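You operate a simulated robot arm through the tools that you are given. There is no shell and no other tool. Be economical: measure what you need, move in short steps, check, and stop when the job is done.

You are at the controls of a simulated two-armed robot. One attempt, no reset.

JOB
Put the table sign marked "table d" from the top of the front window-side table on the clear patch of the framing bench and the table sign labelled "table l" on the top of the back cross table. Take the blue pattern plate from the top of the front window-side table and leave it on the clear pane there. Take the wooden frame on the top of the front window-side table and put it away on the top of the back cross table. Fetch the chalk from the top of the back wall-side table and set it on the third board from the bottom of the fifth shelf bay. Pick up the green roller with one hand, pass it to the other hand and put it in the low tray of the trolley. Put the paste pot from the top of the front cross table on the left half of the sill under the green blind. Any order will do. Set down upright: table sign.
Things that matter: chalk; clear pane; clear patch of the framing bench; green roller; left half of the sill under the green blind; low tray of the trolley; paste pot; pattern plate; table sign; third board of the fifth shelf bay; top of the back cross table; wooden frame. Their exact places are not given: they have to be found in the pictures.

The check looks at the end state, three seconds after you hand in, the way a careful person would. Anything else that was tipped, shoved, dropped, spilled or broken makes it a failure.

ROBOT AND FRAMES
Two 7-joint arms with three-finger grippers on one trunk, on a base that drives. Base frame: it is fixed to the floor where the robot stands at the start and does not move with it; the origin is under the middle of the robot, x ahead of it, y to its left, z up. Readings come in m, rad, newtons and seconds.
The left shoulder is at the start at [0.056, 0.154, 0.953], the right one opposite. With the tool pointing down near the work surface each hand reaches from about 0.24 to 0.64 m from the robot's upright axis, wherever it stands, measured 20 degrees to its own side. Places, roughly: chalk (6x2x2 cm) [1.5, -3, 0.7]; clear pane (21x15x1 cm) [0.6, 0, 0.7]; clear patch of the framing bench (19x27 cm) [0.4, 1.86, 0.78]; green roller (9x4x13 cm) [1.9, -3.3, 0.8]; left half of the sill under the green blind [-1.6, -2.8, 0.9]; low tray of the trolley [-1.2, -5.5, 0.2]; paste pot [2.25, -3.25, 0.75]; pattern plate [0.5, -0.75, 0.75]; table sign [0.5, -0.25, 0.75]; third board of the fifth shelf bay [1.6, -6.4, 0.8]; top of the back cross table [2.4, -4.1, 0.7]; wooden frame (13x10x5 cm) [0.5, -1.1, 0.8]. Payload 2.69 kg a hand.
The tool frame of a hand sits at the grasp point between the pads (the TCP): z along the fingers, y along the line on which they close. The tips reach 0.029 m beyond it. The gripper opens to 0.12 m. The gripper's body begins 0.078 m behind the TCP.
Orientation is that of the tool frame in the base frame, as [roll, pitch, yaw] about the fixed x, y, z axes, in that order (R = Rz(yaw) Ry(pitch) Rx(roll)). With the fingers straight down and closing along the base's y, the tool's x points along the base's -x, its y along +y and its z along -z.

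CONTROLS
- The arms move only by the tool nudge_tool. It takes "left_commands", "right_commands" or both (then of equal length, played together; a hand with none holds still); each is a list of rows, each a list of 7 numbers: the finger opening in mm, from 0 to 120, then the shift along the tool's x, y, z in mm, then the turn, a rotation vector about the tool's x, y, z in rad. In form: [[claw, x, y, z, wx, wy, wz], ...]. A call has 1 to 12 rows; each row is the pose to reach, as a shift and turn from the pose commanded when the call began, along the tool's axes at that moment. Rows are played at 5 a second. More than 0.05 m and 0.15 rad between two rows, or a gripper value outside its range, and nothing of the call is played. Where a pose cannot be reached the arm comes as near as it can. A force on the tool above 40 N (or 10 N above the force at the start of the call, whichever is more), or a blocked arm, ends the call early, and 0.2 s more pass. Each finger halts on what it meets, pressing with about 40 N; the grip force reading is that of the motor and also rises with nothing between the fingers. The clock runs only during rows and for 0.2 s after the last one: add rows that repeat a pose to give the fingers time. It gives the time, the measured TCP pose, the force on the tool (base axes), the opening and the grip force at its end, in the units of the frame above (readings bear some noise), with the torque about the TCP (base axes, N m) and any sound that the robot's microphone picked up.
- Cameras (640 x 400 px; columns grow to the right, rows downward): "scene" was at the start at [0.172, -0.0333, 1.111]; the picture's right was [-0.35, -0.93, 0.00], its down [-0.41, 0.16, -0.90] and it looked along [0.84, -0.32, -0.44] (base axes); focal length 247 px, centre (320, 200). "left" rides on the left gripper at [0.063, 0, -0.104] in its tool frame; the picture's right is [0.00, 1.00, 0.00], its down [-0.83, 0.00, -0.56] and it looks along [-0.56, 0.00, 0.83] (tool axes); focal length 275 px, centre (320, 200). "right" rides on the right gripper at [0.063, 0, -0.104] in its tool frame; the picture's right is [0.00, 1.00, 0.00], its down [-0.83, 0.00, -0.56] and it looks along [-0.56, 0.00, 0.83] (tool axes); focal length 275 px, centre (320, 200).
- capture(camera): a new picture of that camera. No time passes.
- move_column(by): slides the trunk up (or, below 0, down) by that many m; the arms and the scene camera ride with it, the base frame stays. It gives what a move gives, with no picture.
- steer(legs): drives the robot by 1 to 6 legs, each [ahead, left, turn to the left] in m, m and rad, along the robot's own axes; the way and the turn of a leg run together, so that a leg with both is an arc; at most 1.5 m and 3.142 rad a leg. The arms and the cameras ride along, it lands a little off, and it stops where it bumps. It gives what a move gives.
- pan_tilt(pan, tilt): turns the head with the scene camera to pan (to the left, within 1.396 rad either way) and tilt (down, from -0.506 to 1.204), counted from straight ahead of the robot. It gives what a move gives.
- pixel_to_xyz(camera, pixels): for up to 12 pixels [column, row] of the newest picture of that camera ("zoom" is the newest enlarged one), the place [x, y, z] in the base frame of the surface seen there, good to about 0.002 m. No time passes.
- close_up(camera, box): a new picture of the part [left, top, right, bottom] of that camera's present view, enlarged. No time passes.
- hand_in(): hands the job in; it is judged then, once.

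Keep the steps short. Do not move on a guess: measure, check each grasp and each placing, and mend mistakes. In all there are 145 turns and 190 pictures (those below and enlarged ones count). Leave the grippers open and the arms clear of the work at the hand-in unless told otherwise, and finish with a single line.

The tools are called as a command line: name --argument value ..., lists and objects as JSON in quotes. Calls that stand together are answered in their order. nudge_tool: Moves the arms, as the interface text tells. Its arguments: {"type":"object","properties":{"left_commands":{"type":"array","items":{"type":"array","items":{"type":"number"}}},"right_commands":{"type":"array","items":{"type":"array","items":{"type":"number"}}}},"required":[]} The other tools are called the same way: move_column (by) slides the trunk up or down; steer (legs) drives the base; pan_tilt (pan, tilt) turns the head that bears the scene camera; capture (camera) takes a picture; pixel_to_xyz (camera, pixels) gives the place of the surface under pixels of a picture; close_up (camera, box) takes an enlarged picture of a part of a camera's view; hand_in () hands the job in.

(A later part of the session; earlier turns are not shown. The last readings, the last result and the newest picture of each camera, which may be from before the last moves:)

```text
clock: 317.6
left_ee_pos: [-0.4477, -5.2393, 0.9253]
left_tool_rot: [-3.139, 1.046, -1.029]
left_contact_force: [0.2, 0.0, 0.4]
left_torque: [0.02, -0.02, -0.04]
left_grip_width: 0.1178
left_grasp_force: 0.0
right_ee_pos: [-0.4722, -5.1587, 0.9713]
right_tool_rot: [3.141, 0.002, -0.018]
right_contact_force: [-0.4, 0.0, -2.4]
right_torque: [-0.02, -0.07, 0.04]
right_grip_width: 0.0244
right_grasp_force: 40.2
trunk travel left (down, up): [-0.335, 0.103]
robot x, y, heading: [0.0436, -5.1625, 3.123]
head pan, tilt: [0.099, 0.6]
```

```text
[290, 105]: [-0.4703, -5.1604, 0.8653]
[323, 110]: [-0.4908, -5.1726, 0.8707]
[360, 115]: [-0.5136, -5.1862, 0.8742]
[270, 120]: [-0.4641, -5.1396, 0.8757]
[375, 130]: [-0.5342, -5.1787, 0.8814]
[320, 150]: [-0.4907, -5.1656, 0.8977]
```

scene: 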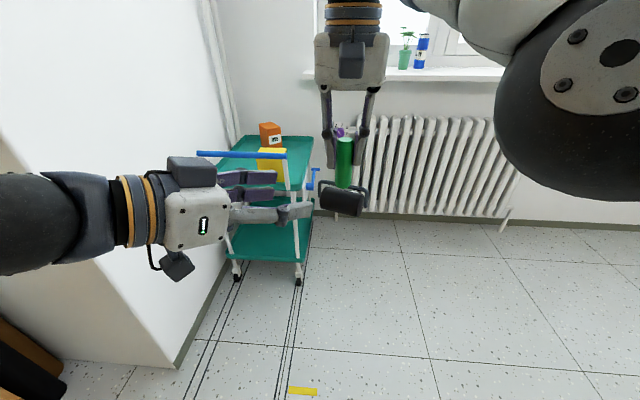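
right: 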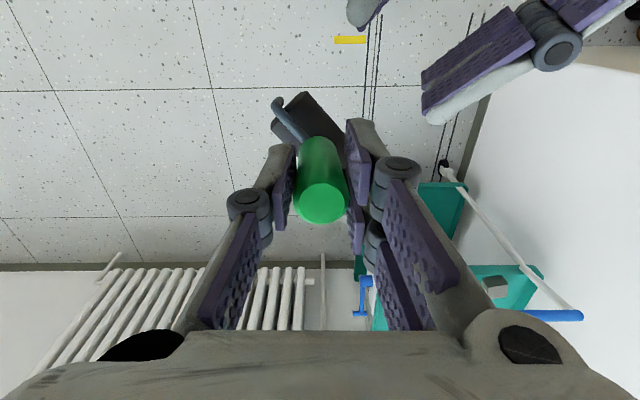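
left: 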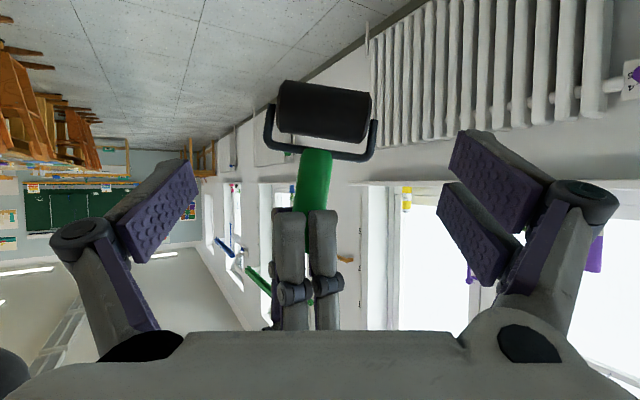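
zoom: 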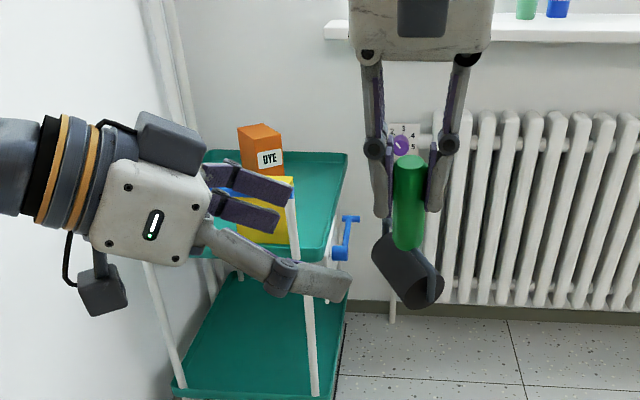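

Cylinder centre is about (-0.500,-5.157,0.868). I'll advance 101 mm along the fingers with them wide open.

nudge_tool --left_commands '[[118, 0.5, 2.5, 30, 0, 0, 0], [118, 0.8, 2.5, 60, 0, 0, 0], [118, 0.8, 2.5, 85, 0, 0, 0], [118, 0.8, 2.5, 101, 0, 0, 0], [118, 0.8, 2.5, 101, 0, 0, 0]]'

capture --camera "left"

close_up --camera "scene" --box '[180, 60, 420, 260]'

```text
clock: 318.9
left_ee_pos: [-0.4935, -5.1659, 0.8738]
left_tool_rot: [-3.137, 1.046, -1.028]
left_contact_force: [0.5, -0.3, 0.7]
left_torque: [-0.04, 0.0, 0.0]
left_grip_width: 0.1179
left_grasp_force: 0.0
right_ee_pos: [-0.4735, -5.1577, 0.9712]
right_tool_rot: [3.142, 0.003, -0.016]
right_contact_force: [-0.3, 1.0, -3.1]
right_torque: [0.03, -0.1, 0.01]
right_grip_width: 0.0241
right_grasp_force: 40.4
trunk travel left (down, up): [-0.335, 0.103]
robot x, y, heading: [0.0409, -5.1633, 3.122]
head pan, tilt: [0.099, 0.6]
```

```text
81 pictures are left
```

left: 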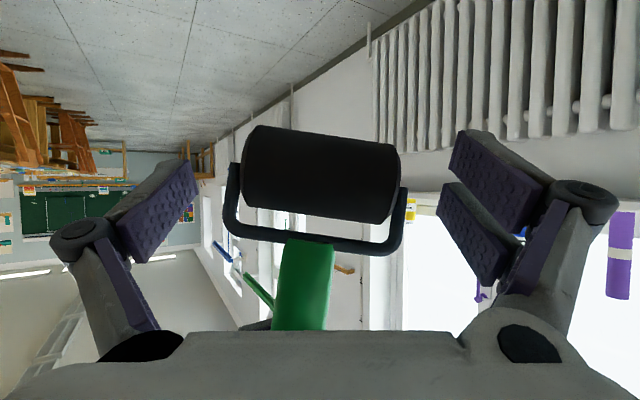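

```text
2.00 times, centred on (300, 160) of scene
```

zoom: 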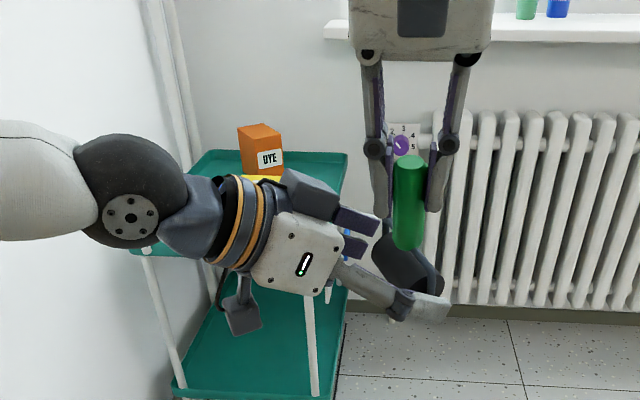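

No contact and the roller is centred between the fingers. I'll close the left on the yoke ends.

nudge_tool --left_commands '[[100, 0, 0, 0, 0, 0, 0], [70, 0, 0, 0, 0, 0, 0], [60, 0, 0, 0, 0, 0, 0], [60, 0, 0, 0, 0, 0, 0]]'

capture --camera "left"

```text
clock: 319.9
left_ee_pos: [-0.4927, -5.1657, 0.8746]
left_tool_rot: [-3.14, 1.046, -1.03]
left_contact_force: [11.0, -0.6, 3.5]
left_torque: [-0.02, 0.46, -0.01]
left_grip_width: 0.088
left_grasp_force: 39.9
right_ee_pos: [-0.4738, -5.1575, 0.9718]
right_tool_rot: [-3.141, 0.003, -0.02]
right_contact_force: [-10.4, 1.1, -6.7]
right_torque: [0.21, 0.47, -0.15]
right_grip_width: 0.0242
right_grasp_force: 40.1
trunk travel left (down, up): [-0.335, 0.103]
robot x, y, heading: [0.0406, -5.164, 3.119]
head pan, tilt: [0.099, 0.6]
```

```text
79 pictures are left
```

left: 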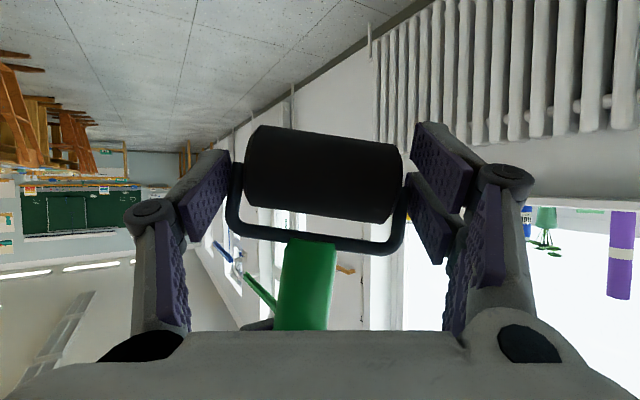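

Gripped at 88 mm. The right lets go, rises, and withdraws.

nudge_tool --right_commands '[[40, 0, 0, 0, 0, 0, 0], [60, 0, 0, 0, 0, 0, 0], [60, 0, 0, 0, 0, 0, 0], [60, 0, -5, -40, 0, 0, 0], [60, 0, -10, -85, 0, 0, 0], [60, 30, -40, -110, 0, 0, 0], [60, 60, -75, -125, 0, 0, 0], [60, 90, -110, -125, 0, 0, 0], [60, 120, -145, -125, 0, 0, 0], [60, 150, -175, -125, 0, 0, 0]]'

capture --camera "left"

capture --camera "scene"

```text
clock: 322.1
left_ee_pos: [-0.4922, -5.1677, 0.8742]
left_tool_rot: [-3.137, 1.044, -1.031]
left_contact_force: [0.1, 0.5, -0.5]
left_torque: [-0.06, 0.02, 0.03]
left_grip_width: 0.0882
left_grasp_force: 40.8
right_ee_pos: [-0.3211, -4.9876, 1.0803]
right_tool_rot: [3.141, 0.008, -0.018]
right_contact_force: [0.0, -0.2, -0.6]
right_torque: [-0.01, 0.02, 0.0]
right_grip_width: 0.0599
right_grasp_force: 0.1
right hand out of reach, approached as far as the arm can: row 4, 5, 6, 7, 9, 10
trunk travel left (down, up): [-0.335, 0.103]
robot x, y, heading: [0.0427, -5.1633, 3.122]
head pan, tilt: [0.099, 0.6]
```

```text
78 pictures are left
```

left: 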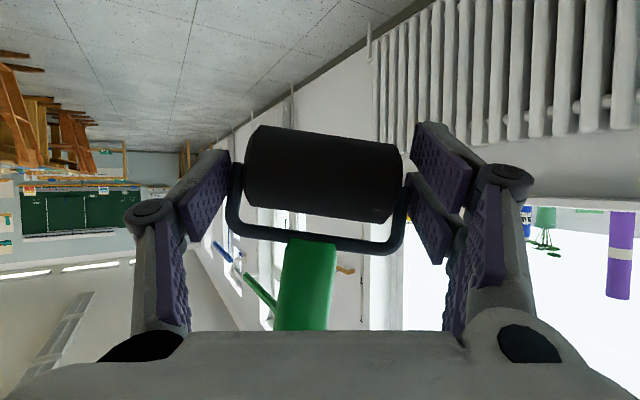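

```text
77 pictures are left
```

scene: 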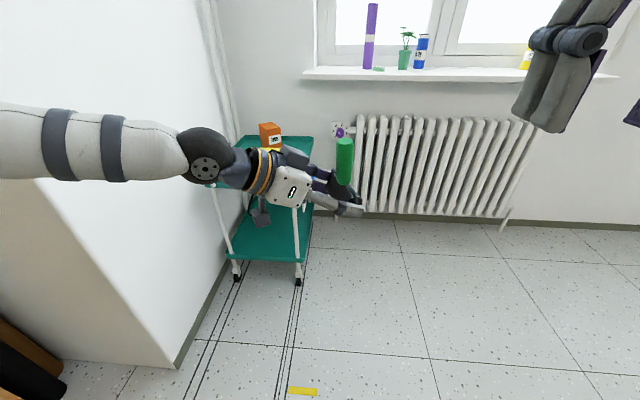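

The left now holds the roller alone, upright. I'll lower the trunk, then turn the left hand forward and lower it here in the open, so that I can drive it in between the trays.

move_column --by -0.33

nudge_tool --left_commands '[[60, 37, 4, 14, -0.093, 0, -0.054], [60, 74, 7, 29, -0.186, 0, -0.107], [60, 111, 11, 43, -0.279, 0, -0.161], [60, 148, 15, 58, -0.371, 0, -0.214], [60, 185, 18, 72, -0.464, 0, -0.268], [60, 222, 22, 86, -0.557, 0, -0.321], [60, 259, 26, 100, -0.65, 0, -0.375], [60, 259, 26, 100, -0.65, 0, -0.375]]'

capture --camera "scene"

capture --camera "left"

```text
clock: 325.3
left_ee_pos: [-0.5194, -5.1647, 0.4612]
left_tool_rot: [-2.881, 0.933, -0.814]
left_contact_force: [0.0, 1.0, 0.3]
left_torque: [-0.01, -0.05, 0.01]
left_grip_width: 0.0881
left_grasp_force: 40.1
right_ee_pos: [-0.4171, -4.9888, 0.6397]
right_tool_rot: [3.139, -0.331, -0.017]
right_contact_force: [-0.4, 0.4, -0.2]
right_torque: [-0.01, 0.01, -0.01]
right_grip_width: 0.0602
right_grasp_force: 0.0
trunk travel left (down, up): [-0.005, 0.433]
robot x, y, heading: [0.0416, -5.1599, 3.122]
head pan, tilt: [0.099, 0.6]
```

```text
clock: 327.1
left_ee_pos: [-0.4695, -5.2185, 0.1904]
left_tool_rot: [-3.072, 0.865, -0.222]
left_contact_force: [0.1, 0.0, 0.1]
left_torque: [0.01, -0.02, -0.02]
left_grip_width: 0.0879
left_grasp_force: 40.6
right_ee_pos: [-0.417, -4.9881, 0.6401]
right_tool_rot: [3.139, -0.332, -0.017]
right_contact_force: [-0.8, 0.3, 1.2]
right_torque: [0.02, 0.04, -0.02]
right_grip_width: 0.0598
right_grasp_force: 0.0
trunk travel left (down, up): [-0.005, 0.433]
robot x, y, heading: [0.0408, -5.1629, 3.117]
head pan, tilt: [0.099, 0.6]
```

```text
76 pictures are left
```

scene: 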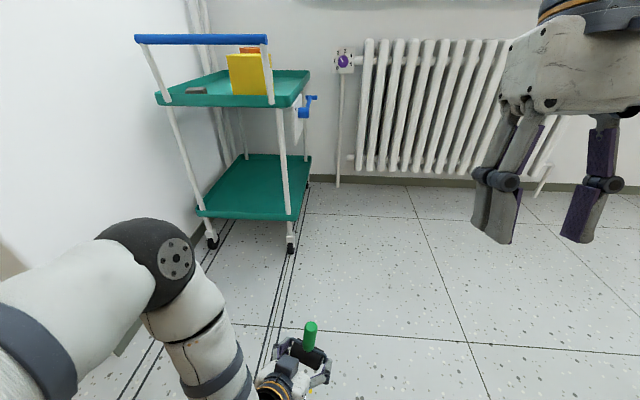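

```text
75 pictures are left
```

left: 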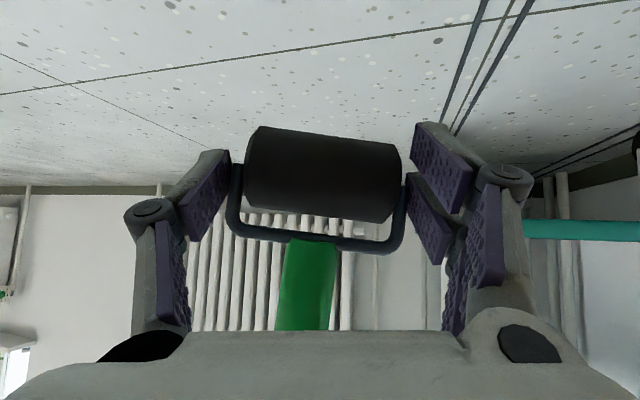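

Lowering the trunk also leans the torso, so the left hand sits at z 0.19. I'll raise it to about 0.27, level the roller, then go to the trolley's open long side facing -y.

nudge_tool --left_commands '[[60, -24, -32, -12, 0, -0.06, 0], [60, -49, -64, -25, 0, -0.12, 0], [60, -73, -96, -37, 0, -0.18, 0], [60, -73, -96, -37, 0, -0.18, 0]]'

steer --legs '[[0, -0.5, 0], [0, 0, 1.595], [0, -1.12, 0]]'

pan_tilt --pan 0 --tilt 0.35

capture --camera "scene"

capture --camera "left"

```text
clock: 328.1
left_ee_pos: [-0.4606, -5.123, 0.2737]
left_tool_rot: [-3.049, 1.046, -0.197]
left_contact_force: [0.5, 0.3, -0.3]
left_torque: [-0.01, -0.04, -0.01]
left_grip_width: 0.088
left_grasp_force: 39.6
right_ee_pos: [-0.4162, -4.9883, 0.6386]
right_tool_rot: [3.136, -0.334, -0.017]
right_contact_force: [-0.6, 0.2, -0.5]
right_torque: [-0.02, 0.01, 0.01]
right_grip_width: 0.0598
right_grasp_force: 0.0
trunk travel left (down, up): [-0.005, 0.433]
robot x, y, heading: [0.0413, -5.1631, 3.117]
head pan, tilt: [0.099, 0.6]
```

```text
clock: 344.0
left_ee_pos: [-1.0545, -5.1752, 0.2743]
left_tool_rot: [-3.045, 1.044, 1.402]
left_contact_force: [-0.5, 0.3, -0.1]
left_torque: [0.02, -0.02, -0.03]
left_grip_width: 0.0875
left_grasp_force: 39.6
right_ee_pos: [-1.1862, -5.1347, 0.641]
right_tool_rot: [-3.139, -0.334, 1.587]
right_contact_force: [2.1, 0.0, 0.2]
right_torque: [0.02, -0.02, 0.01]
right_grip_width: 0.0599
right_grasp_force: 0.1
trunk travel left (down, up): [-0.005, 0.433]
robot x, y, heading: [-1.0267, -4.6692, -1.564]
head pan, tilt: [0.099, 0.6]
stopped in leg 3: the robot was blocked; the commanded pose is now the measured one
```

```text
clock: 344.7
left_ee_pos: [-1.0545, -5.1761, 0.2745]
left_tool_rot: [-3.043, 1.047, 1.404]
left_contact_force: [0.3, -0.3, 1.0]
left_torque: [0.03, 0.01, -0.03]
left_grip_width: 0.0877
left_grasp_force: 39.7
right_ee_pos: [-1.185, -5.136, 0.6404]
right_tool_rot: [-3.14, -0.334, 1.586]
right_contact_force: [-0.3, 0.5, -0.1]
right_torque: [0.0, 0.01, 0.0]
right_grip_width: 0.0601
right_grasp_force: 0.0
trunk travel left (down, up): [-0.005, 0.433]
robot x, y, heading: [-1.0282, -4.6741, -1.566]
head pan, tilt: [0.0, 0.351]
```

```text
74 pictures are left
```

scene: 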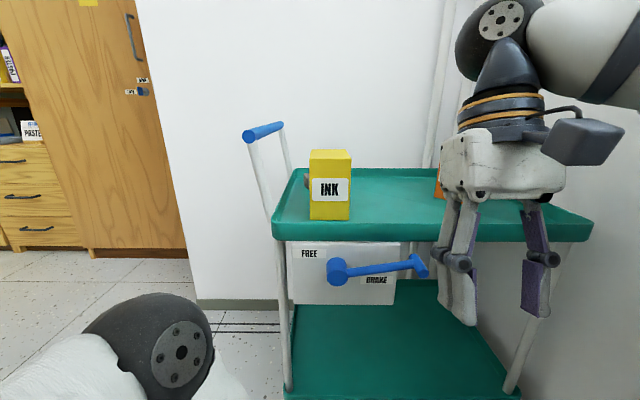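

```text
73 pictures are left
```

left: 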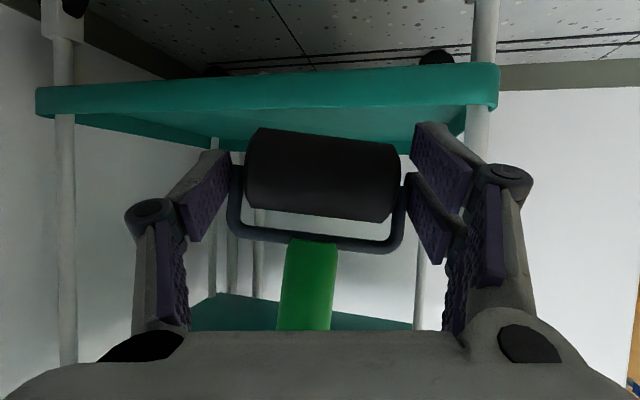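

The right elbow met something on the wall side, so I'll go no farther right. There is a brake lever under the upper tray on this side. I'll measure it, the posts and the tray.

pixel_to_xyz --camera "scene" --pixels '[[290, 300], [395, 300], [335, 270], [425, 270], [420, 258], [282, 240], [280, 380], [515, 380], [400, 380], [400, 310], [590, 235]]'

pixel_to_xyz --camera "left" --pixels '[[485, 50], [63, 200], [485, 90], [150, 95], [320, 145], [100, 112]]'

```text
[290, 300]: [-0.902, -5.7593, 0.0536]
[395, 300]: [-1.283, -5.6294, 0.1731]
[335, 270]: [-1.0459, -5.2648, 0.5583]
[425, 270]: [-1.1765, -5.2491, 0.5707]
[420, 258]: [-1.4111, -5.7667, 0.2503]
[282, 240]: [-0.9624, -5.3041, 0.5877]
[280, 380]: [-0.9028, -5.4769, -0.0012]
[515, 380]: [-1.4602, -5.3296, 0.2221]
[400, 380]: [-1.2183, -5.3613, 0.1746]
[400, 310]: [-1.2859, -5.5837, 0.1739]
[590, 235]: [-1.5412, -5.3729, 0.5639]
```

```text
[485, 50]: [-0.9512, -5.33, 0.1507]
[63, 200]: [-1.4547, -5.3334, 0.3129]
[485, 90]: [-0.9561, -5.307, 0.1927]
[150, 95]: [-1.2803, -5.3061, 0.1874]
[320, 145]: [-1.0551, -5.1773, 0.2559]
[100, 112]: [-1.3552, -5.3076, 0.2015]
```

The lever sits at z ≈ 0.55, y -5.25, and my left hand will pass beneath it. The right hand must come up and back before I drive in. I'll also step 4 cm left for room, and move the roller to x ≈ -1.09.

steer --legs '[[0, 0.05, 0]]'

nudge_tool --right_commands '[[60, 36, 0, -27, 0, 0, 0], [60, 72, 0, -54, 0, 0, 0], [60, 108, 0, -81, 0, 0, 0], [60, 144, 0, -109, 0, 0, 0], [60, 144, 0, -140, 0, 0, 0]]'

capture --camera "scene"

```text
clock: 345.8
left_ee_pos: [-1.0047, -5.1752, 0.2749]
left_tool_rot: [-3.048, 1.046, 1.4]
left_contact_force: [-0.3, -0.5, 1.1]
left_torque: [0.04, 0.02, 0.0]
left_grip_width: 0.0878
left_grasp_force: 40.0
right_ee_pos: [-1.138, -5.1363, 0.6395]
right_tool_rot: [3.139, -0.335, 1.584]
right_contact_force: [0.4, -0.4, -0.1]
right_torque: [0.01, 0.01, 0.01]
right_grip_width: 0.0598
right_grasp_force: 0.1
trunk travel left (down, up): [-0.005, 0.433]
robot x, y, heading: [-0.9795, -4.6726, -1.561]
head pan, tilt: [0.0, 0.351]
```

```text
clock: 347.0
left_ee_pos: [-1.0046, -5.176, 0.275]
left_tool_rot: [-3.049, 1.046, 1.399]
left_contact_force: [-0.2, 0.3, 0.1]
left_torque: [0.07, 0.0, 0.0]
left_grip_width: 0.0876
left_grasp_force: 39.5
right_ee_pos: [-1.0997, -4.9981, 0.6984]
right_tool_rot: [3.14, -0.335, 1.584]
right_contact_force: [-0.3, -1.3, 0.8]
right_torque: [-0.01, -0.03, -0.03]
right_grip_width: 0.0599
right_grasp_force: 0.0
right hand out of reach, approached as far as the arm can: row 1, 2, 3, 4, 5
trunk travel left (down, up): [-0.005, 0.433]
robot x, y, heading: [-0.9802, -4.6697, -1.563]
head pan, tilt: [0.0, 0.351]
```

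```text
72 pictures are left
```

scene: 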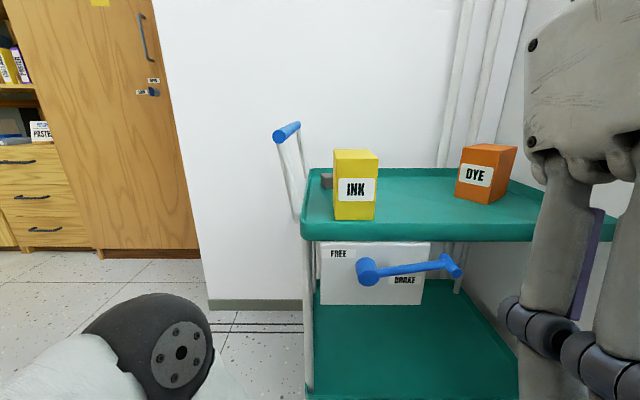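

nudge_tool --left_commands '[[60, -4, -42, 6, 0, 0, 0], [60, -7, -84, 12.5, 0, 0, 0], [60, -7, -84, 12.5, 0, 0, 0]]'

steer --legs '[[0.13, 0, 0]]'

capture --camera "left"

capture --camera "scene"

```text
clock: 347.8
left_ee_pos: [-1.0845, -5.174, 0.2765]
left_tool_rot: [-3.048, 1.045, 1.416]
left_contact_force: [0.0, 0.4, -0.5]
left_torque: [0.0, 0.02, 0.0]
left_grip_width: 0.0876
left_grasp_force: 40.0
right_ee_pos: [-1.099, -4.9993, 0.6967]
right_tool_rot: [3.141, -0.336, 1.585]
right_contact_force: [-0.2, -0.3, -0.3]
right_torque: [-0.01, -0.02, 0.0]
right_grip_width: 0.0599
right_grasp_force: 0.0
trunk travel left (down, up): [-0.005, 0.433]
robot x, y, heading: [-0.9815, -4.6707, -1.567]
head pan, tilt: [0.0, 0.351]
```

```text
clock: 349.1
left_ee_pos: [-1.0823, -5.3031, 0.2745]
left_tool_rot: [-3.053, 1.043, 1.408]
left_contact_force: [1.1, 0.7, -0.1]
left_torque: [0.04, -0.01, -0.01]
left_grip_width: 0.088
left_grasp_force: 40.2
right_ee_pos: [-1.0974, -5.1289, 0.697]
right_tool_rot: [-3.142, -0.335, 1.585]
right_contact_force: [-0.1, 0.3, -0.6]
right_torque: [0.03, 0.02, -0.02]
right_grip_width: 0.06
right_grasp_force: 0.1
trunk travel left (down, up): [-0.005, 0.433]
robot x, y, heading: [-0.9782, -4.806, -1.567]
head pan, tilt: [0.0, 0.351]
```

```text
71 pictures are left
```

left: 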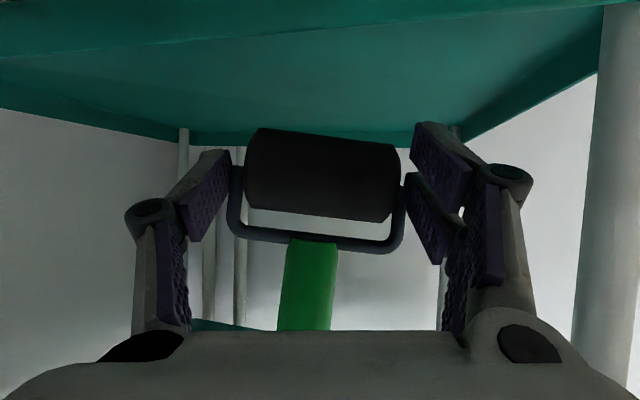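

```text
70 pictures are left
```

scene: 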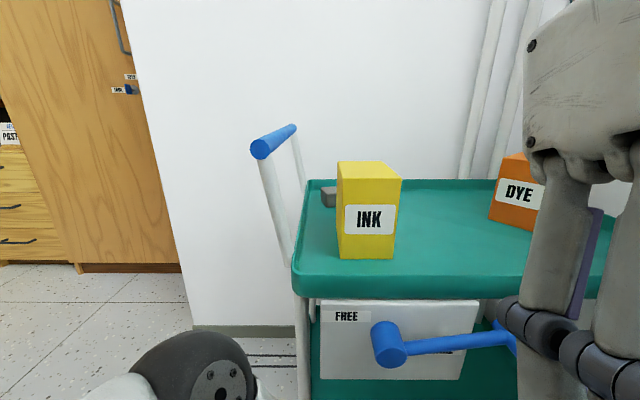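

I'll extend the left arm 10 cm further in over the tray.

nudge_tool --left_commands '[[60, -16, 5, 28, 0, 0, 0], [60, -33, 11, 57, 0, 0, 0], [60, -49, 16, 85, 0, 0, 0], [60, -49, 16, 85, 0, 0, 0]]'

capture --camera "left"

pan_tilt --pan -0.1 --tilt 0.75

capture --camera "scene"

```text
clock: 350.1
left_ee_pos: [-1.0905, -5.4048, 0.2748]
left_tool_rot: [-3.052, 1.045, 1.412]
left_contact_force: [0.0, 0.1, 0.5]
left_torque: [0.01, -0.03, 0.03]
left_grip_width: 0.0876
left_grasp_force: 39.8
right_ee_pos: [-1.0988, -5.1294, 0.6967]
right_tool_rot: [3.14, -0.333, 1.585]
right_contact_force: [0.1, -0.6, -0.2]
right_torque: [0.01, -0.02, -0.01]
right_grip_width: 0.0601
right_grasp_force: 0.0
trunk travel left (down, up): [-0.005, 0.433]
robot x, y, heading: [-0.976, -4.8009, -1.565]
head pan, tilt: [0.0, 0.351]
```

```text
69 pictures are left
```

left: 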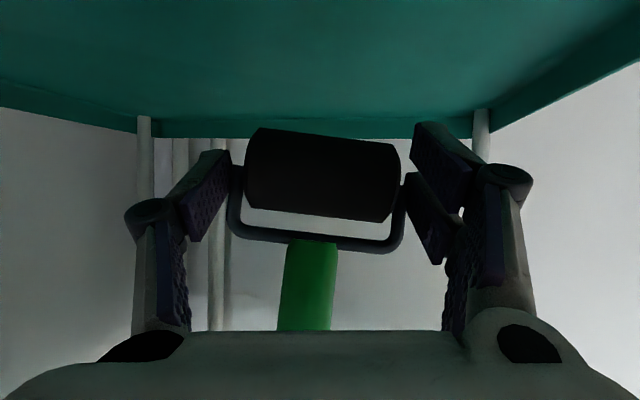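

```text
clock: 351.0
left_ee_pos: [-1.0902, -5.4034, 0.273]
left_tool_rot: [-3.055, 1.044, 1.411]
left_contact_force: [-0.4, 0.5, -0.9]
left_torque: [0.05, -0.01, 0.01]
left_grip_width: 0.0875
left_grasp_force: 40.2
right_ee_pos: [-1.0992, -5.1295, 0.6966]
right_tool_rot: [3.139, -0.334, 1.582]
right_contact_force: [0.2, -0.3, -0.9]
right_torque: [0.01, 0.0, 0.02]
right_grip_width: 0.06
right_grasp_force: 0.0
trunk travel left (down, up): [-0.005, 0.433]
robot x, y, heading: [-0.9743, -4.8086, -1.57]
head pan, tilt: [-0.099, 0.75]
```

```text
68 pictures are left
```

scene: 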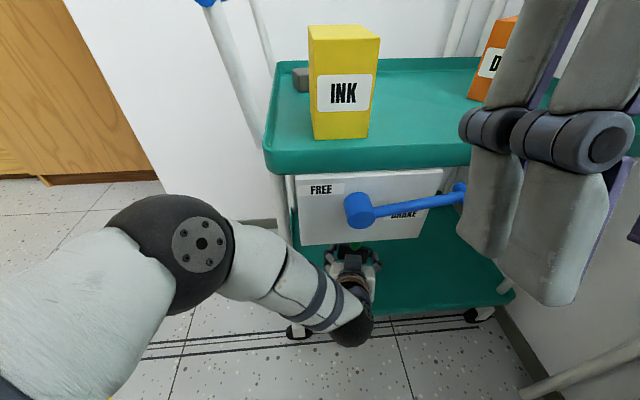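

The roller is over the tray with the wrist outside the lip. I'll pull back 2 cm so the camera housing clears the lip, and lower until contact.

nudge_tool --left_commands '[[60, 11, -4, -19, 0, 0, 0], [60, 37, -4, -4, 0, 0, 0], [60, 54, -4, 6, 0, 0, 0], [60, 63, -4, 11, 0, 0, 0], [60, 68, -4, 14, 0, 0, 0]]'

capture --camera "left"

close_up --camera "scene" --box '[240, 200, 480, 350]'

```text
clock: 352.2
left_ee_pos: [-1.0923, -5.3816, 0.2088]
left_tool_rot: [-3.054, 1.044, 1.409]
left_contact_force: [-0.1, 0.3, -0.9]
left_torque: [0.01, -0.01, 0.02]
left_grip_width: 0.0876
left_grasp_force: 39.6
right_ee_pos: [-1.1002, -5.129, 0.6966]
right_tool_rot: [3.136, -0.335, 1.587]
right_contact_force: [-0.7, -0.4, 0.3]
right_torque: [-0.02, 0.0, 0.0]
right_grip_width: 0.0599
right_grasp_force: 0.0
trunk travel left (down, up): [-0.005, 0.433]
robot x, y, heading: [-0.9782, -4.8048, -1.571]
head pan, tilt: [-0.099, 0.75]
```

```text
67 pictures are left
```

left: 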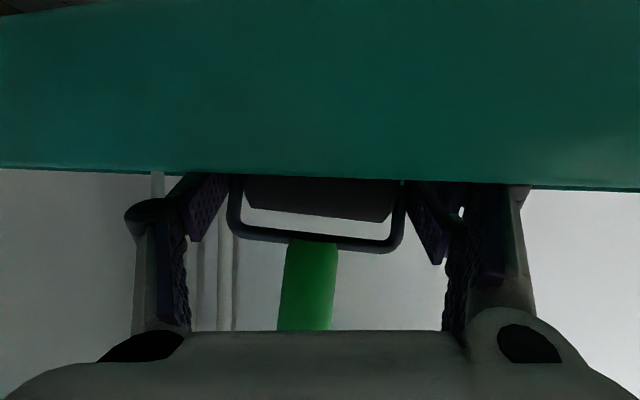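

```text
2.67 times, centred on (360, 275) of scene
```

zoom: 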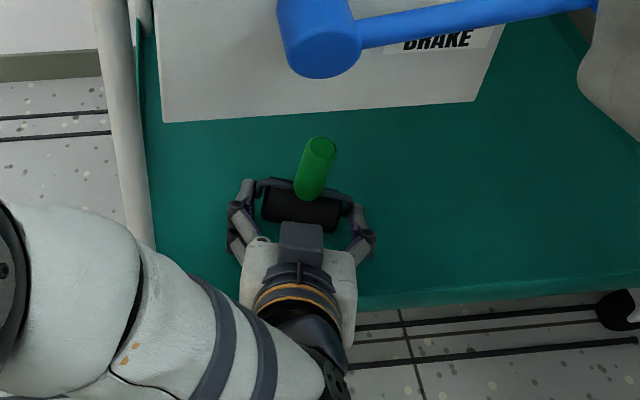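

No contact yet. I'll continue down in small steps.

nudge_tool --left_commands '[[60, 3.5, 0, 2, 0, 0, 0], [60, 6, 0, 3.5, 0, 0, 0], [60, 8.7, 0, 5, 0, 0, 0], [60, 8.7, 0, 5, 0, 0, 0]]'

close_up --camera "scene" --box '[300, 230, 400, 300]'

```text
clock: 352.8
left_ee_pos: [-1.0898, -5.3848, 0.2063]
left_tool_rot: [-3.066, 1.062, 1.403]
left_contact_force: [4.1, 3.5, 10.8]
left_torque: [-0.11, -0.68, 0.2]
left_grip_width: 0.0888
left_grasp_force: 40.1
right_ee_pos: [-1.0972, -5.1293, 0.6963]
right_tool_rot: [3.141, -0.335, 1.583]
right_contact_force: [0.9, -1.3, 0.2]
right_torque: [0.0, 0.01, 0.02]
right_grip_width: 0.0599
right_grasp_force: 0.0
trunk travel left (down, up): [-0.005, 0.433]
robot x, y, heading: [-0.9775, -4.8037, -1.568]
head pan, tilt: [-0.099, 0.75]
stopped in row 3 (left hand): the force on the tool passed its limit at 46 N (the readings are from after the stop); the commanded pose is now the measured one
```

```text
5.71 times, centred on (350, 265) of scene
```

zoom: 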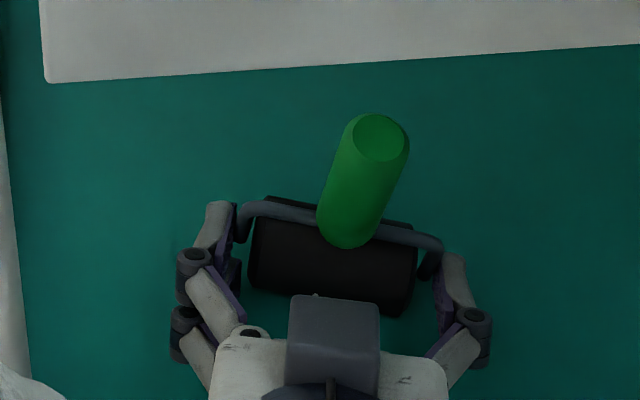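

The fingertips touch the floor. The handle seems to lean, so I'll measure how much before releasing.

pixel_to_xyz --camera "zoom" --pixels '[[378, 140], [360, 170], [345, 230], [260, 260], [400, 280], [330, 260], [300, 215], [395, 240], [330, 295], [450, 320], [560, 300]]'

```text
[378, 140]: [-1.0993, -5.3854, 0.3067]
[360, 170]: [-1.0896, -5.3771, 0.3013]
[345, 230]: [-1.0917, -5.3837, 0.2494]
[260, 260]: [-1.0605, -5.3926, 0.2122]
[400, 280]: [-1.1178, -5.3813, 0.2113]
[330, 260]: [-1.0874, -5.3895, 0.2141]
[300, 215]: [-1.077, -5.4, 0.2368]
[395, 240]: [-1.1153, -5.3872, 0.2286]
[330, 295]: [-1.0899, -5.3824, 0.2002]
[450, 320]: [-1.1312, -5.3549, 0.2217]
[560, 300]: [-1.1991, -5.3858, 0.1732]
```

The handle is nearly vertical with its top at z 0.307, so the roller already rests on the tray floor. I'll ease up 1 mm, open slowly and back out along the fingers.

nudge_tool --left_commands '[[92, 0, 0, 0, 0, 0, 0], [98, 0, 0, 0, 0, 0, 0], [106, 0, 0, 0, 0, 0, 0], [114, -1, 0, 0, 0, 0, 0], [114, -1, 0, -5, 0, 0, 0], [114, -3, 0, -25, 0, 0, 0], [114, -8, 0, -60, 0, 0, 0], [114, -15, 0, -100, 0, 0, 0]]'

capture --camera "left"

capture --camera "scene"

```text
clock: 354.6
left_ee_pos: [-1.0643, -5.3106, 0.263]
left_tool_rot: [-3.069, 1.053, 1.413]
left_contact_force: [0.8, 0.1, 0.6]
left_torque: [-0.01, -0.04, 0.02]
left_grip_width: 0.1142
left_grasp_force: 0.1
right_ee_pos: [-1.0987, -5.1287, 0.6973]
right_tool_rot: [3.139, -0.336, 1.587]
right_contact_force: [0.2, -0.2, 0.4]
right_torque: [-0.03, 0.01, -0.03]
right_grip_width: 0.0602
right_grasp_force: 0.1
trunk travel left (down, up): [-0.005, 0.433]
robot x, y, heading: [-0.9748, -4.8016, -1.563]
head pan, tilt: [-0.099, 0.75]
```

```text
64 pictures are left
```

left: 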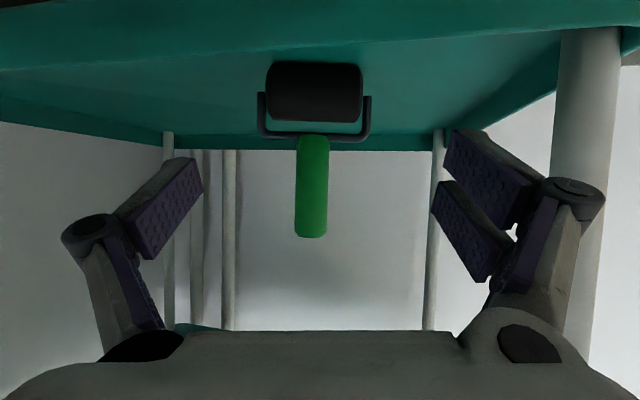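

```text
63 pictures are left
```

scene: 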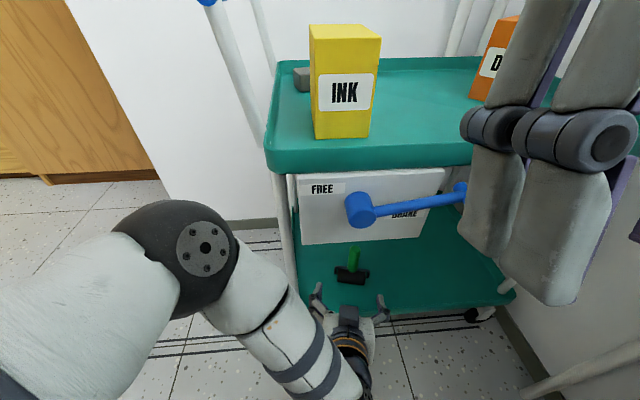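

The roller stands upright in the low tray. I'll narrow the fingers, back straight out, raise the trunk and check that nothing was disturbed.

nudge_tool --left_commands '[[80, -5, 0, -30, 0, 0, 0], [60, -5, 0, -30, 0, 0, 0]]'

steer --legs '[[-0.45, 0, 0]]'

move_column --by 0.33

pan_tilt --pan 0 --tilt 0.55

capture --camera "scene"

```text
clock: 355.2
left_ee_pos: [-1.0587, -5.289, 0.2876]
left_tool_rot: [-3.063, 1.059, 1.418]
left_contact_force: [-0.3, 0.5, -0.3]
left_torque: [-0.02, 0.01, 0.02]
left_grip_width: 0.0601
left_grasp_force: 0.1
right_ee_pos: [-1.0988, -5.1294, 0.6964]
right_tool_rot: [3.138, -0.336, 1.582]
right_contact_force: [0.2, -0.2, -0.1]
right_torque: [-0.01, -0.01, 0.02]
right_grip_width: 0.0598
right_grasp_force: 0.0
trunk travel left (down, up): [-0.005, 0.433]
robot x, y, heading: [-0.9755, -4.8048, -1.566]
head pan, tilt: [-0.099, 0.75]
```

```text
clock: 358.0
left_ee_pos: [-1.0593, -4.8378, 0.2856]
left_tool_rot: [-3.064, 1.057, 1.423]
left_contact_force: [-0.1, 0.5, 0.8]
left_torque: [0.02, 0.03, 0.03]
left_grip_width: 0.0602
left_grasp_force: 0.1
right_ee_pos: [-1.1001, -4.6786, 0.6961]
right_tool_rot: [3.139, -0.336, 1.589]
right_contact_force: [-0.3, -0.3, 1.0]
right_torque: [0.02, -0.02, -0.01]
right_grip_width: 0.0602
right_grasp_force: 0.1
trunk travel left (down, up): [-0.005, 0.433]
robot x, y, heading: [-0.9809, -4.3562, -1.561]
head pan, tilt: [-0.099, 0.75]
```

```text
clock: 361.2
left_ee_pos: [-1.0595, -4.8377, 0.6153]
left_tool_rot: [-3.063, 1.056, 1.423]
left_contact_force: [-0.6, 0.3, -0.4]
left_torque: [0.01, 0.0, 0.01]
left_grip_width: 0.0598
left_grasp_force: 0.0
right_ee_pos: [-1.0991, -4.6792, 1.0269]
right_tool_rot: [3.139, -0.335, 1.59]
right_contact_force: [0.3, -0.3, 0.6]
right_torque: [-0.03, -0.01, -0.02]
right_grip_width: 0.0599
right_grasp_force: 0.1
trunk travel left (down, up): [-0.335, 0.103]
robot x, y, heading: [-0.9826, -4.3487, -1.562]
head pan, tilt: [-0.099, 0.75]
```

```text
clock: 361.9
left_ee_pos: [-1.059, -4.8383, 0.6159]
left_tool_rot: [-3.064, 1.057, 1.424]
left_contact_force: [0.4, -0.3, 0.1]
left_torque: [-0.04, 0.0, 0.04]
left_grip_width: 0.0601
left_grasp_force: 0.0
right_ee_pos: [-1.1005, -4.678, 1.0259]
right_tool_rot: [3.141, -0.334, 1.593]
right_contact_force: [0.1, 0.0, 0.5]
right_torque: [0.0, -0.01, -0.02]
right_grip_width: 0.0599
right_grasp_force: 0.0
trunk travel left (down, up): [-0.335, 0.103]
robot x, y, heading: [-0.981, -4.352, -1.557]
head pan, tilt: [0.0, 0.55]
```

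```text
62 pictures are left
```

scene: 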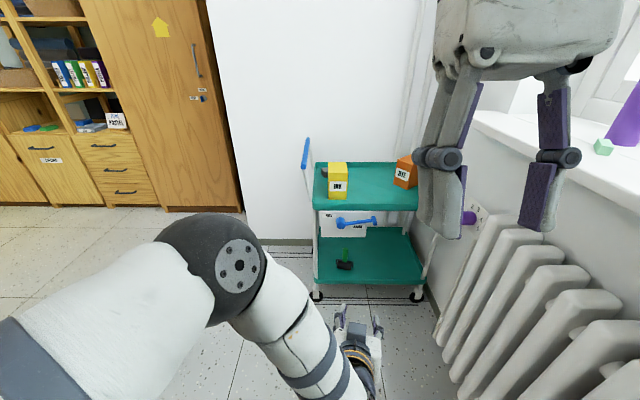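

The roller is fine. My elbow bumped something on the wall side earlier, so I'll move left, clear of the sill, and inspect it.

steer --legs '[[0, 0.55, 0], [0, 0, -1.0]]'

pan_tilt --pan 0 --tilt 0.35

capture --camera "scene"

```text
clock: 369.1
left_ee_pos: [-0.8882, -4.5498, 0.615]
left_tool_rot: [-3.064, 1.056, 0.445]
left_contact_force: [0.1, -0.2, 0.0]
left_torque: [0.01, -0.01, 0.03]
left_grip_width: 0.0598
left_grasp_force: 0.0
right_ee_pos: [-0.7784, -4.4273, 1.0278]
right_tool_rot: [3.139, -0.336, 0.609]
right_contact_force: [0.2, 0.6, -0.7]
right_torque: [-0.05, 0.02, 0.01]
right_grip_width: 0.0599
right_grasp_force: 0.2
trunk travel left (down, up): [-0.335, 0.103]
robot x, y, heading: [-0.4412, -4.3445, -2.543]
head pan, tilt: [0.0, 0.55]
```

```text
clock: 369.9
left_ee_pos: [-0.8888, -4.5492, 0.6167]
left_tool_rot: [-3.064, 1.055, 0.443]
left_contact_force: [0.7, -0.7, -1.0]
left_torque: [0.0, -0.01, 0.03]
left_grip_width: 0.0601
left_grasp_force: 0.1
right_ee_pos: [-0.7787, -4.4279, 1.0268]
right_tool_rot: [3.139, -0.334, 0.608]
right_contact_force: [-0.2, 0.6, 0.1]
right_torque: [-0.02, 0.01, 0.0]
right_grip_width: 0.0602
right_grasp_force: 0.1
trunk travel left (down, up): [-0.335, 0.103]
robot x, y, heading: [-0.4401, -4.3463, -2.541]
head pan, tilt: [0.0, 0.351]
```

```text
61 pictures are left
```

scene: 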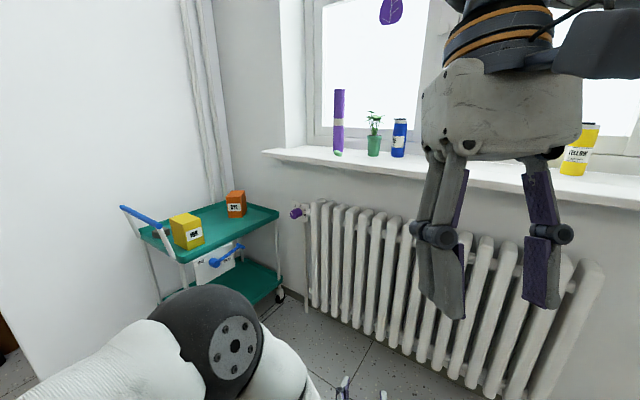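

All sill items stand. I'll bring both hands back to tool-down travelling poses.

nudge_tool --left_commands '[[60, -39, 12, -22, 0, 0.117, 0], [60, -77, 24, -44, 0, 0.235, 0], [60, -116, 36, -66, 0, 0.352, 0], [60, -155, 48, -88, 0, 0.469, 0], [60, -193, 60, -109, 0, 0.587, 0], [60, -232, 72, -131, 0, 0.704, 0], [60, -270, 84, -153, 0, 0.821, 0], [60, -309, 96, -175, 0, 0.939, 0], [60, -348, 108, -197, 0, 1.056, 0], [60, -348, 108, -197, 0, 1.056, 0]]' --right_commands '[[60, 0, 0, 0, 0, -0.08, 0], [60, 0, 0, 0, 0, -0.16, 0], [60, 0, 0, 0, 0, -0.25, 0], [60, 0, 0, 0, 0, -0.335, 0], [60, 0, 0, 0, 0, -0.335, 0], [60, 0, 0, 0, 0, -0.335, 0], [60, 0, 0, 0, 0, -0.335, 0], [60, 0, 0, 0, 0, -0.335, 0], [60, 0, 0, 0, 0, -0.335, 0], [60, 0, 0, 0, 0, -0.335, 0]]'

steer --legs '[[0, 0, 0.97], [0.8, 0, 0], [0, 0, 1.57]]'

```text
clock: 372.1
left_ee_pos: [-0.8416, -4.6649, 1.0135]
left_tool_rot: [-3.103, 0.001, 0.373]
left_contact_force: [1.0, -0.2, -0.5]
left_torque: [0.04, -0.01, 0.0]
left_grip_width: 0.0599
left_grasp_force: 0.1
right_ee_pos: [-0.7777, -4.4279, 1.0276]
right_tool_rot: [3.139, -0.001, 0.61]
right_contact_force: [0.3, 0.3, 0.3]
right_torque: [-0.02, 0.03, 0.01]
right_grip_width: 0.0599
right_grasp_force: 0.1
trunk travel left (down, up): [-0.335, 0.103]
robot x, y, heading: [-0.4392, -4.343, -2.538]
head pan, tilt: [0.0, 0.351]
```

```text
clock: 382.7
left_ee_pos: [0.0676, -5.1156, 1.0129]
left_tool_rot: [-3.104, 0.001, 2.913]
left_contact_force: [0.2, 0.3, -0.1]
left_torque: [-0.04, 0.03, -0.01]
left_grip_width: 0.0601
left_grasp_force: 0.1
right_ee_pos: [-0.1181, -5.274, 1.0275]
right_tool_rot: [3.138, 0.001, -3.137]
right_contact_force: [-0.2, -0.1, -0.3]
right_torque: [0.01, -0.01, 0.01]
right_grip_width: 0.0599
right_grasp_force: 0.1
trunk travel left (down, up): [-0.335, 0.103]
robot x, y, heading: [-0.4403, -5.1561, -0.002]
head pan, tilt: [0.0, 0.351]
```

Next is the paste pot. I'll go east along the back aisle, around, and back into the inner area.

steer --legs '[[1.5, 0, 0], [1.5, 0, 0], [1.5, 0, 0], [0, 1.5, 0], [0, 1.2, 0], [-1.5, 0, 0]]'

steer --legs '[[0, 0, -1.57]]'

pan_tilt --pan 0 --tilt 0.6

capture --camera "scene"

```text
clock: 431.2
left_ee_pos: [3.0128, -2.4216, 1.0136]
left_tool_rot: [-3.104, 0.002, 2.926]
left_contact_force: [0.4, -1.1, -0.4]
left_torque: [-0.01, -0.02, -0.01]
left_grip_width: 0.0601
left_grasp_force: 0.0
right_ee_pos: [2.827, -2.5842, 1.0276]
right_tool_rot: [3.14, -0.001, -3.122]
right_contact_force: [0.1, 0.5, -1.0]
right_torque: [0.03, -0.01, 0.01]
right_grip_width: 0.0599
right_grasp_force: 0.0
trunk travel left (down, up): [-0.335, 0.103]
robot x, y, heading: [2.4983, -2.4632, 0.015]
head pan, tilt: [0.0, 0.351]
```

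```text
clock: 435.4
left_ee_pos: [2.5532, -2.9767, 1.0126]
left_tool_rot: [-3.103, 0.002, 1.373]
left_contact_force: [0.4, 0.4, 0.0]
left_torque: [0.01, -0.01, -0.01]
left_grip_width: 0.06
left_grasp_force: 0.0
right_ee_pos: [2.3865, -2.795, 1.0269]
right_tool_rot: [3.139, -0.001, 1.609]
right_contact_force: [0.5, 0.1, 0.5]
right_torque: [-0.01, 0.02, 0.03]
right_grip_width: 0.0603
right_grasp_force: 0.1
trunk travel left (down, up): [-0.335, 0.103]
robot x, y, heading: [2.5016, -2.4696, -1.54]
head pan, tilt: [0.0, 0.351]
```

```text
clock: 436.2
left_ee_pos: [2.5535, -2.977, 1.014]
left_tool_rot: [-3.103, 0.002, 1.374]
left_contact_force: [-0.2, 1.0, 0.3]
left_torque: [0.01, 0.02, -0.04]
left_grip_width: 0.0599
left_grasp_force: 0.0
right_ee_pos: [2.3882, -2.7954, 1.0277]
right_tool_rot: [3.139, 0.0, 1.609]
right_contact_force: [0.2, 0.1, -0.1]
right_torque: [0.0, 0.0, 0.03]
right_grip_width: 0.0599
right_grasp_force: 0.0
trunk travel left (down, up): [-0.335, 0.103]
robot x, y, heading: [2.4966, -2.4636, -1.541]
head pan, tilt: [0.0, 0.6]
```

```text
60 pictures are left
```

scene: 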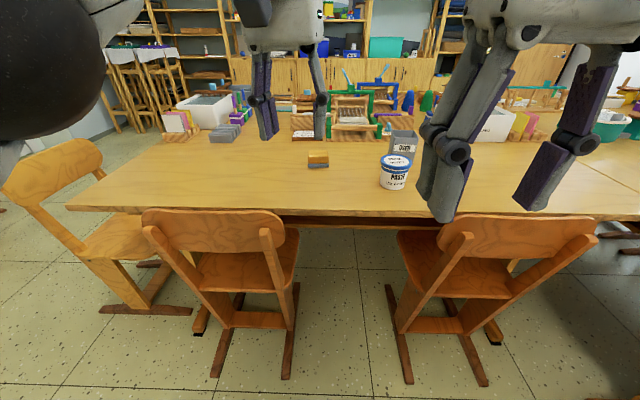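

The pot sits between the two chairs. I'll drive ahead 0.32 and look down with the right camera.

steer --legs '[[0.32, -0.03, -0.03]]'

nudge_tool --left_commands '[[60, 40, 25, 0, 0, 0, 0], [60, 80, 50, 0, 0, 0, 0], [60, 120, 75, 0, 0, 0, 0]]'

capture --camera "right"

capture --camera "scene"

```text
clock: 438.3
left_ee_pos: [2.5124, -3.3006, 1.0134]
left_tool_rot: [-3.104, 0.001, 1.343]
left_contact_force: [-0.1, 0.2, 0.4]
left_torque: [-0.01, 0.01, 0.02]
left_grip_width: 0.0602
left_grasp_force: 0.1
right_ee_pos: [2.3512, -3.1148, 1.0265]
right_tool_rot: [3.141, 0.001, 1.579]
right_contact_force: [-0.2, -0.5, 0.1]
right_torque: [0.01, -0.03, 0.03]
right_grip_width: 0.06
right_grasp_force: 0.1
trunk travel left (down, up): [-0.335, 0.103]
robot x, y, heading: [2.4733, -2.7852, -1.572]
head pan, tilt: [0.0, 0.6]
```

```text
clock: 439.1
left_ee_pos: [2.6144, -3.2006, 1.0111]
left_tool_rot: [-3.101, 0.005, 1.344]
left_contact_force: [-0.1, -0.4, -1.3]
left_torque: [-0.04, 0.01, 0.02]
left_grip_width: 0.06
left_grasp_force: 0.1
right_ee_pos: [2.3529, -3.1134, 1.0282]
right_tool_rot: [3.141, 0.0, 1.577]
right_contact_force: [0.1, 0.0, -0.5]
right_torque: [0.0, 0.0, 0.0]
right_grip_width: 0.0599
right_grasp_force: 0.1
trunk travel left (down, up): [-0.335, 0.103]
robot x, y, heading: [2.4745, -2.784, -1.576]
head pan, tilt: [0.0, 0.6]
```

```text
59 pictures are left
```

right: 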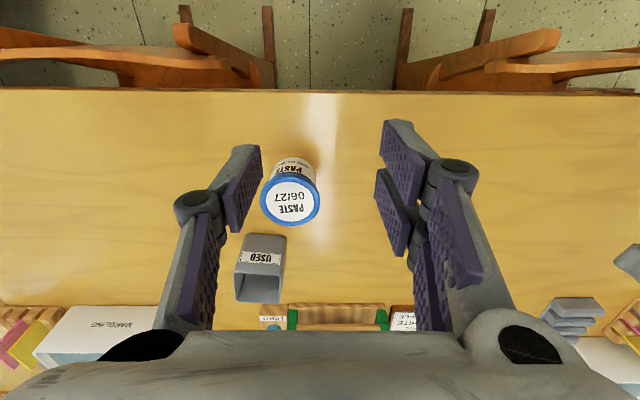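

```text
58 pictures are left
```

scene: 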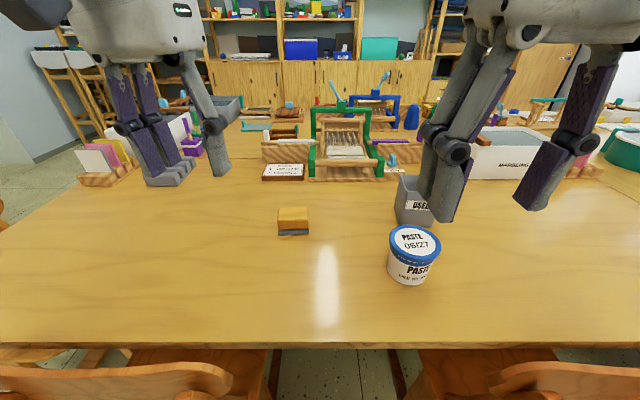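

pixel_to_xyz --camera "right" --pixels '[[264, 200], [317, 200], [290, 221], [290, 182], [290, 203], [300, 165], [262, 245], [250, 255], [280, 255]]'

```text
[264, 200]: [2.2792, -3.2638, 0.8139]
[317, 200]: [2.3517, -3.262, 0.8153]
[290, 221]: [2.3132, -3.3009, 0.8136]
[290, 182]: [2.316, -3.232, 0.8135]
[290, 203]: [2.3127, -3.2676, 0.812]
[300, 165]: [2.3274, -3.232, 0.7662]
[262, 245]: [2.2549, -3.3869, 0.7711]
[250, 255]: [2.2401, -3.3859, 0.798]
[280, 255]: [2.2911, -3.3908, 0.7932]
```

The lid is centred at (2.3155,-3.2665), 76 mm across, with its top at z 0.8135. The right hand goes over it with open fingers and down to TCP z 0.785.

nudge_tool --right_commands '[[116, -40, -10, 10, 0, 0, 0], [116, -80, -20, 20, 0, 0, 0], [116, -120, -30, 30, 0, 0, 0], [116, -153, -38, 60, 0, 0, 0], [116, -153, -38, 105, 0, 0, 0], [116, -153, -38, 150, 0, 0, 0], [116, -153, -38, 195, 0, 0, 0], [116, -153, -38, 235, 0, 0, 0], [116, -153, -38, 243, 0, 0, 0], [116, -153, -38, 243, 0, 0, 0]]'

capture --camera "right"

```text
clock: 441.3
left_ee_pos: [2.6127, -3.2012, 1.0111]
left_tool_rot: [-3.103, 0.002, 1.344]
left_contact_force: [0.2, -0.6, 0.5]
left_torque: [0.02, 0.04, 0.02]
left_grip_width: 0.0601
left_grasp_force: 0.0
right_ee_pos: [2.3129, -3.2664, 0.7837]
right_tool_rot: [3.139, 0.0, 1.576]
right_contact_force: [-0.2, -0.5, 0.2]
right_torque: [0.02, -0.04, 0.01]
right_grip_width: 0.1161
right_grasp_force: 0.1
trunk travel left (down, up): [-0.335, 0.103]
robot x, y, heading: [2.4763, -2.7882, -1.573]
head pan, tilt: [0.0, 0.6]
```

```text
57 pictures are left
```

right: 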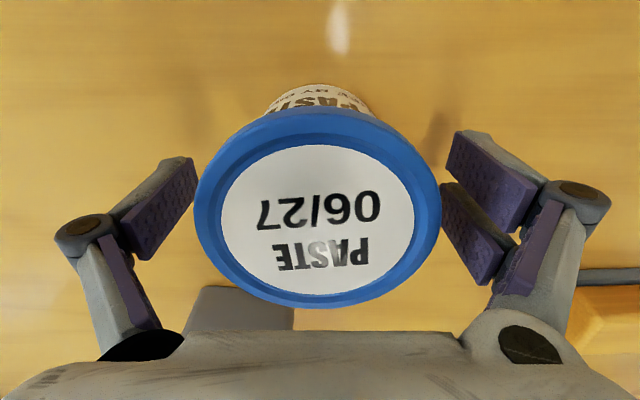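

Centred. Close and lift.

nudge_tool --right_commands '[[85, 0, 0, 0, 0, 0, 0], [55, 0, 0, 0, 0, 0, 0], [55, 0, 0, 0, 0, 0, 0], [55, 0, 0, -10, 0, 0, 0], [55, 0, 0, -50, 0, 0, 0], [55, 0, 0, -95, 0, 0, 0], [55, 0, 0, -140, 0, 0, 0], [55, 20, 0, -185, 0, 0, 0], [55, 60, 0, -210, 0, 0, 0], [55, 105, 0, -220, 0, 0, 0]]'

capture --camera "right"

```text
clock: 443.5
left_ee_pos: [2.6138, -3.2004, 1.0116]
left_tool_rot: [-3.102, 0.003, 1.343]
left_contact_force: [-0.2, 0.5, 0.7]
left_torque: [-0.03, 0.0, -0.01]
left_grip_width: 0.0601
left_grasp_force: 0.0
right_ee_pos: [2.3142, -3.1628, 1.003]
right_tool_rot: [3.14, 0.001, 1.576]
right_contact_force: [0.2, 1.0, -3.0]
right_torque: [0.0, 0.01, -0.01]
right_grip_width: 0.0753
right_grasp_force: 40.4
trunk travel left (down, up): [-0.335, 0.103]
robot x, y, heading: [2.4773, -2.7869, -1.571]
head pan, tilt: [0.0, 0.6]
```

```text
56 pictures are left
```

right: 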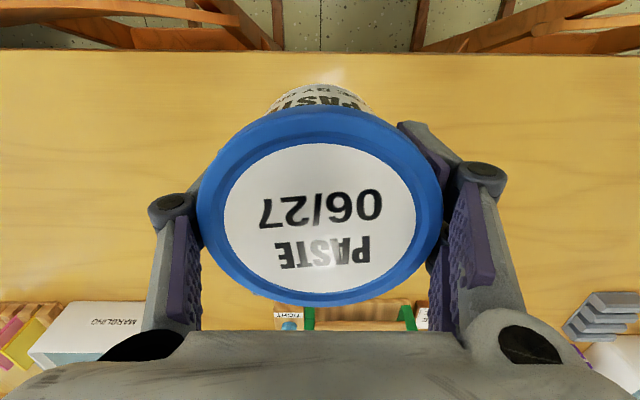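

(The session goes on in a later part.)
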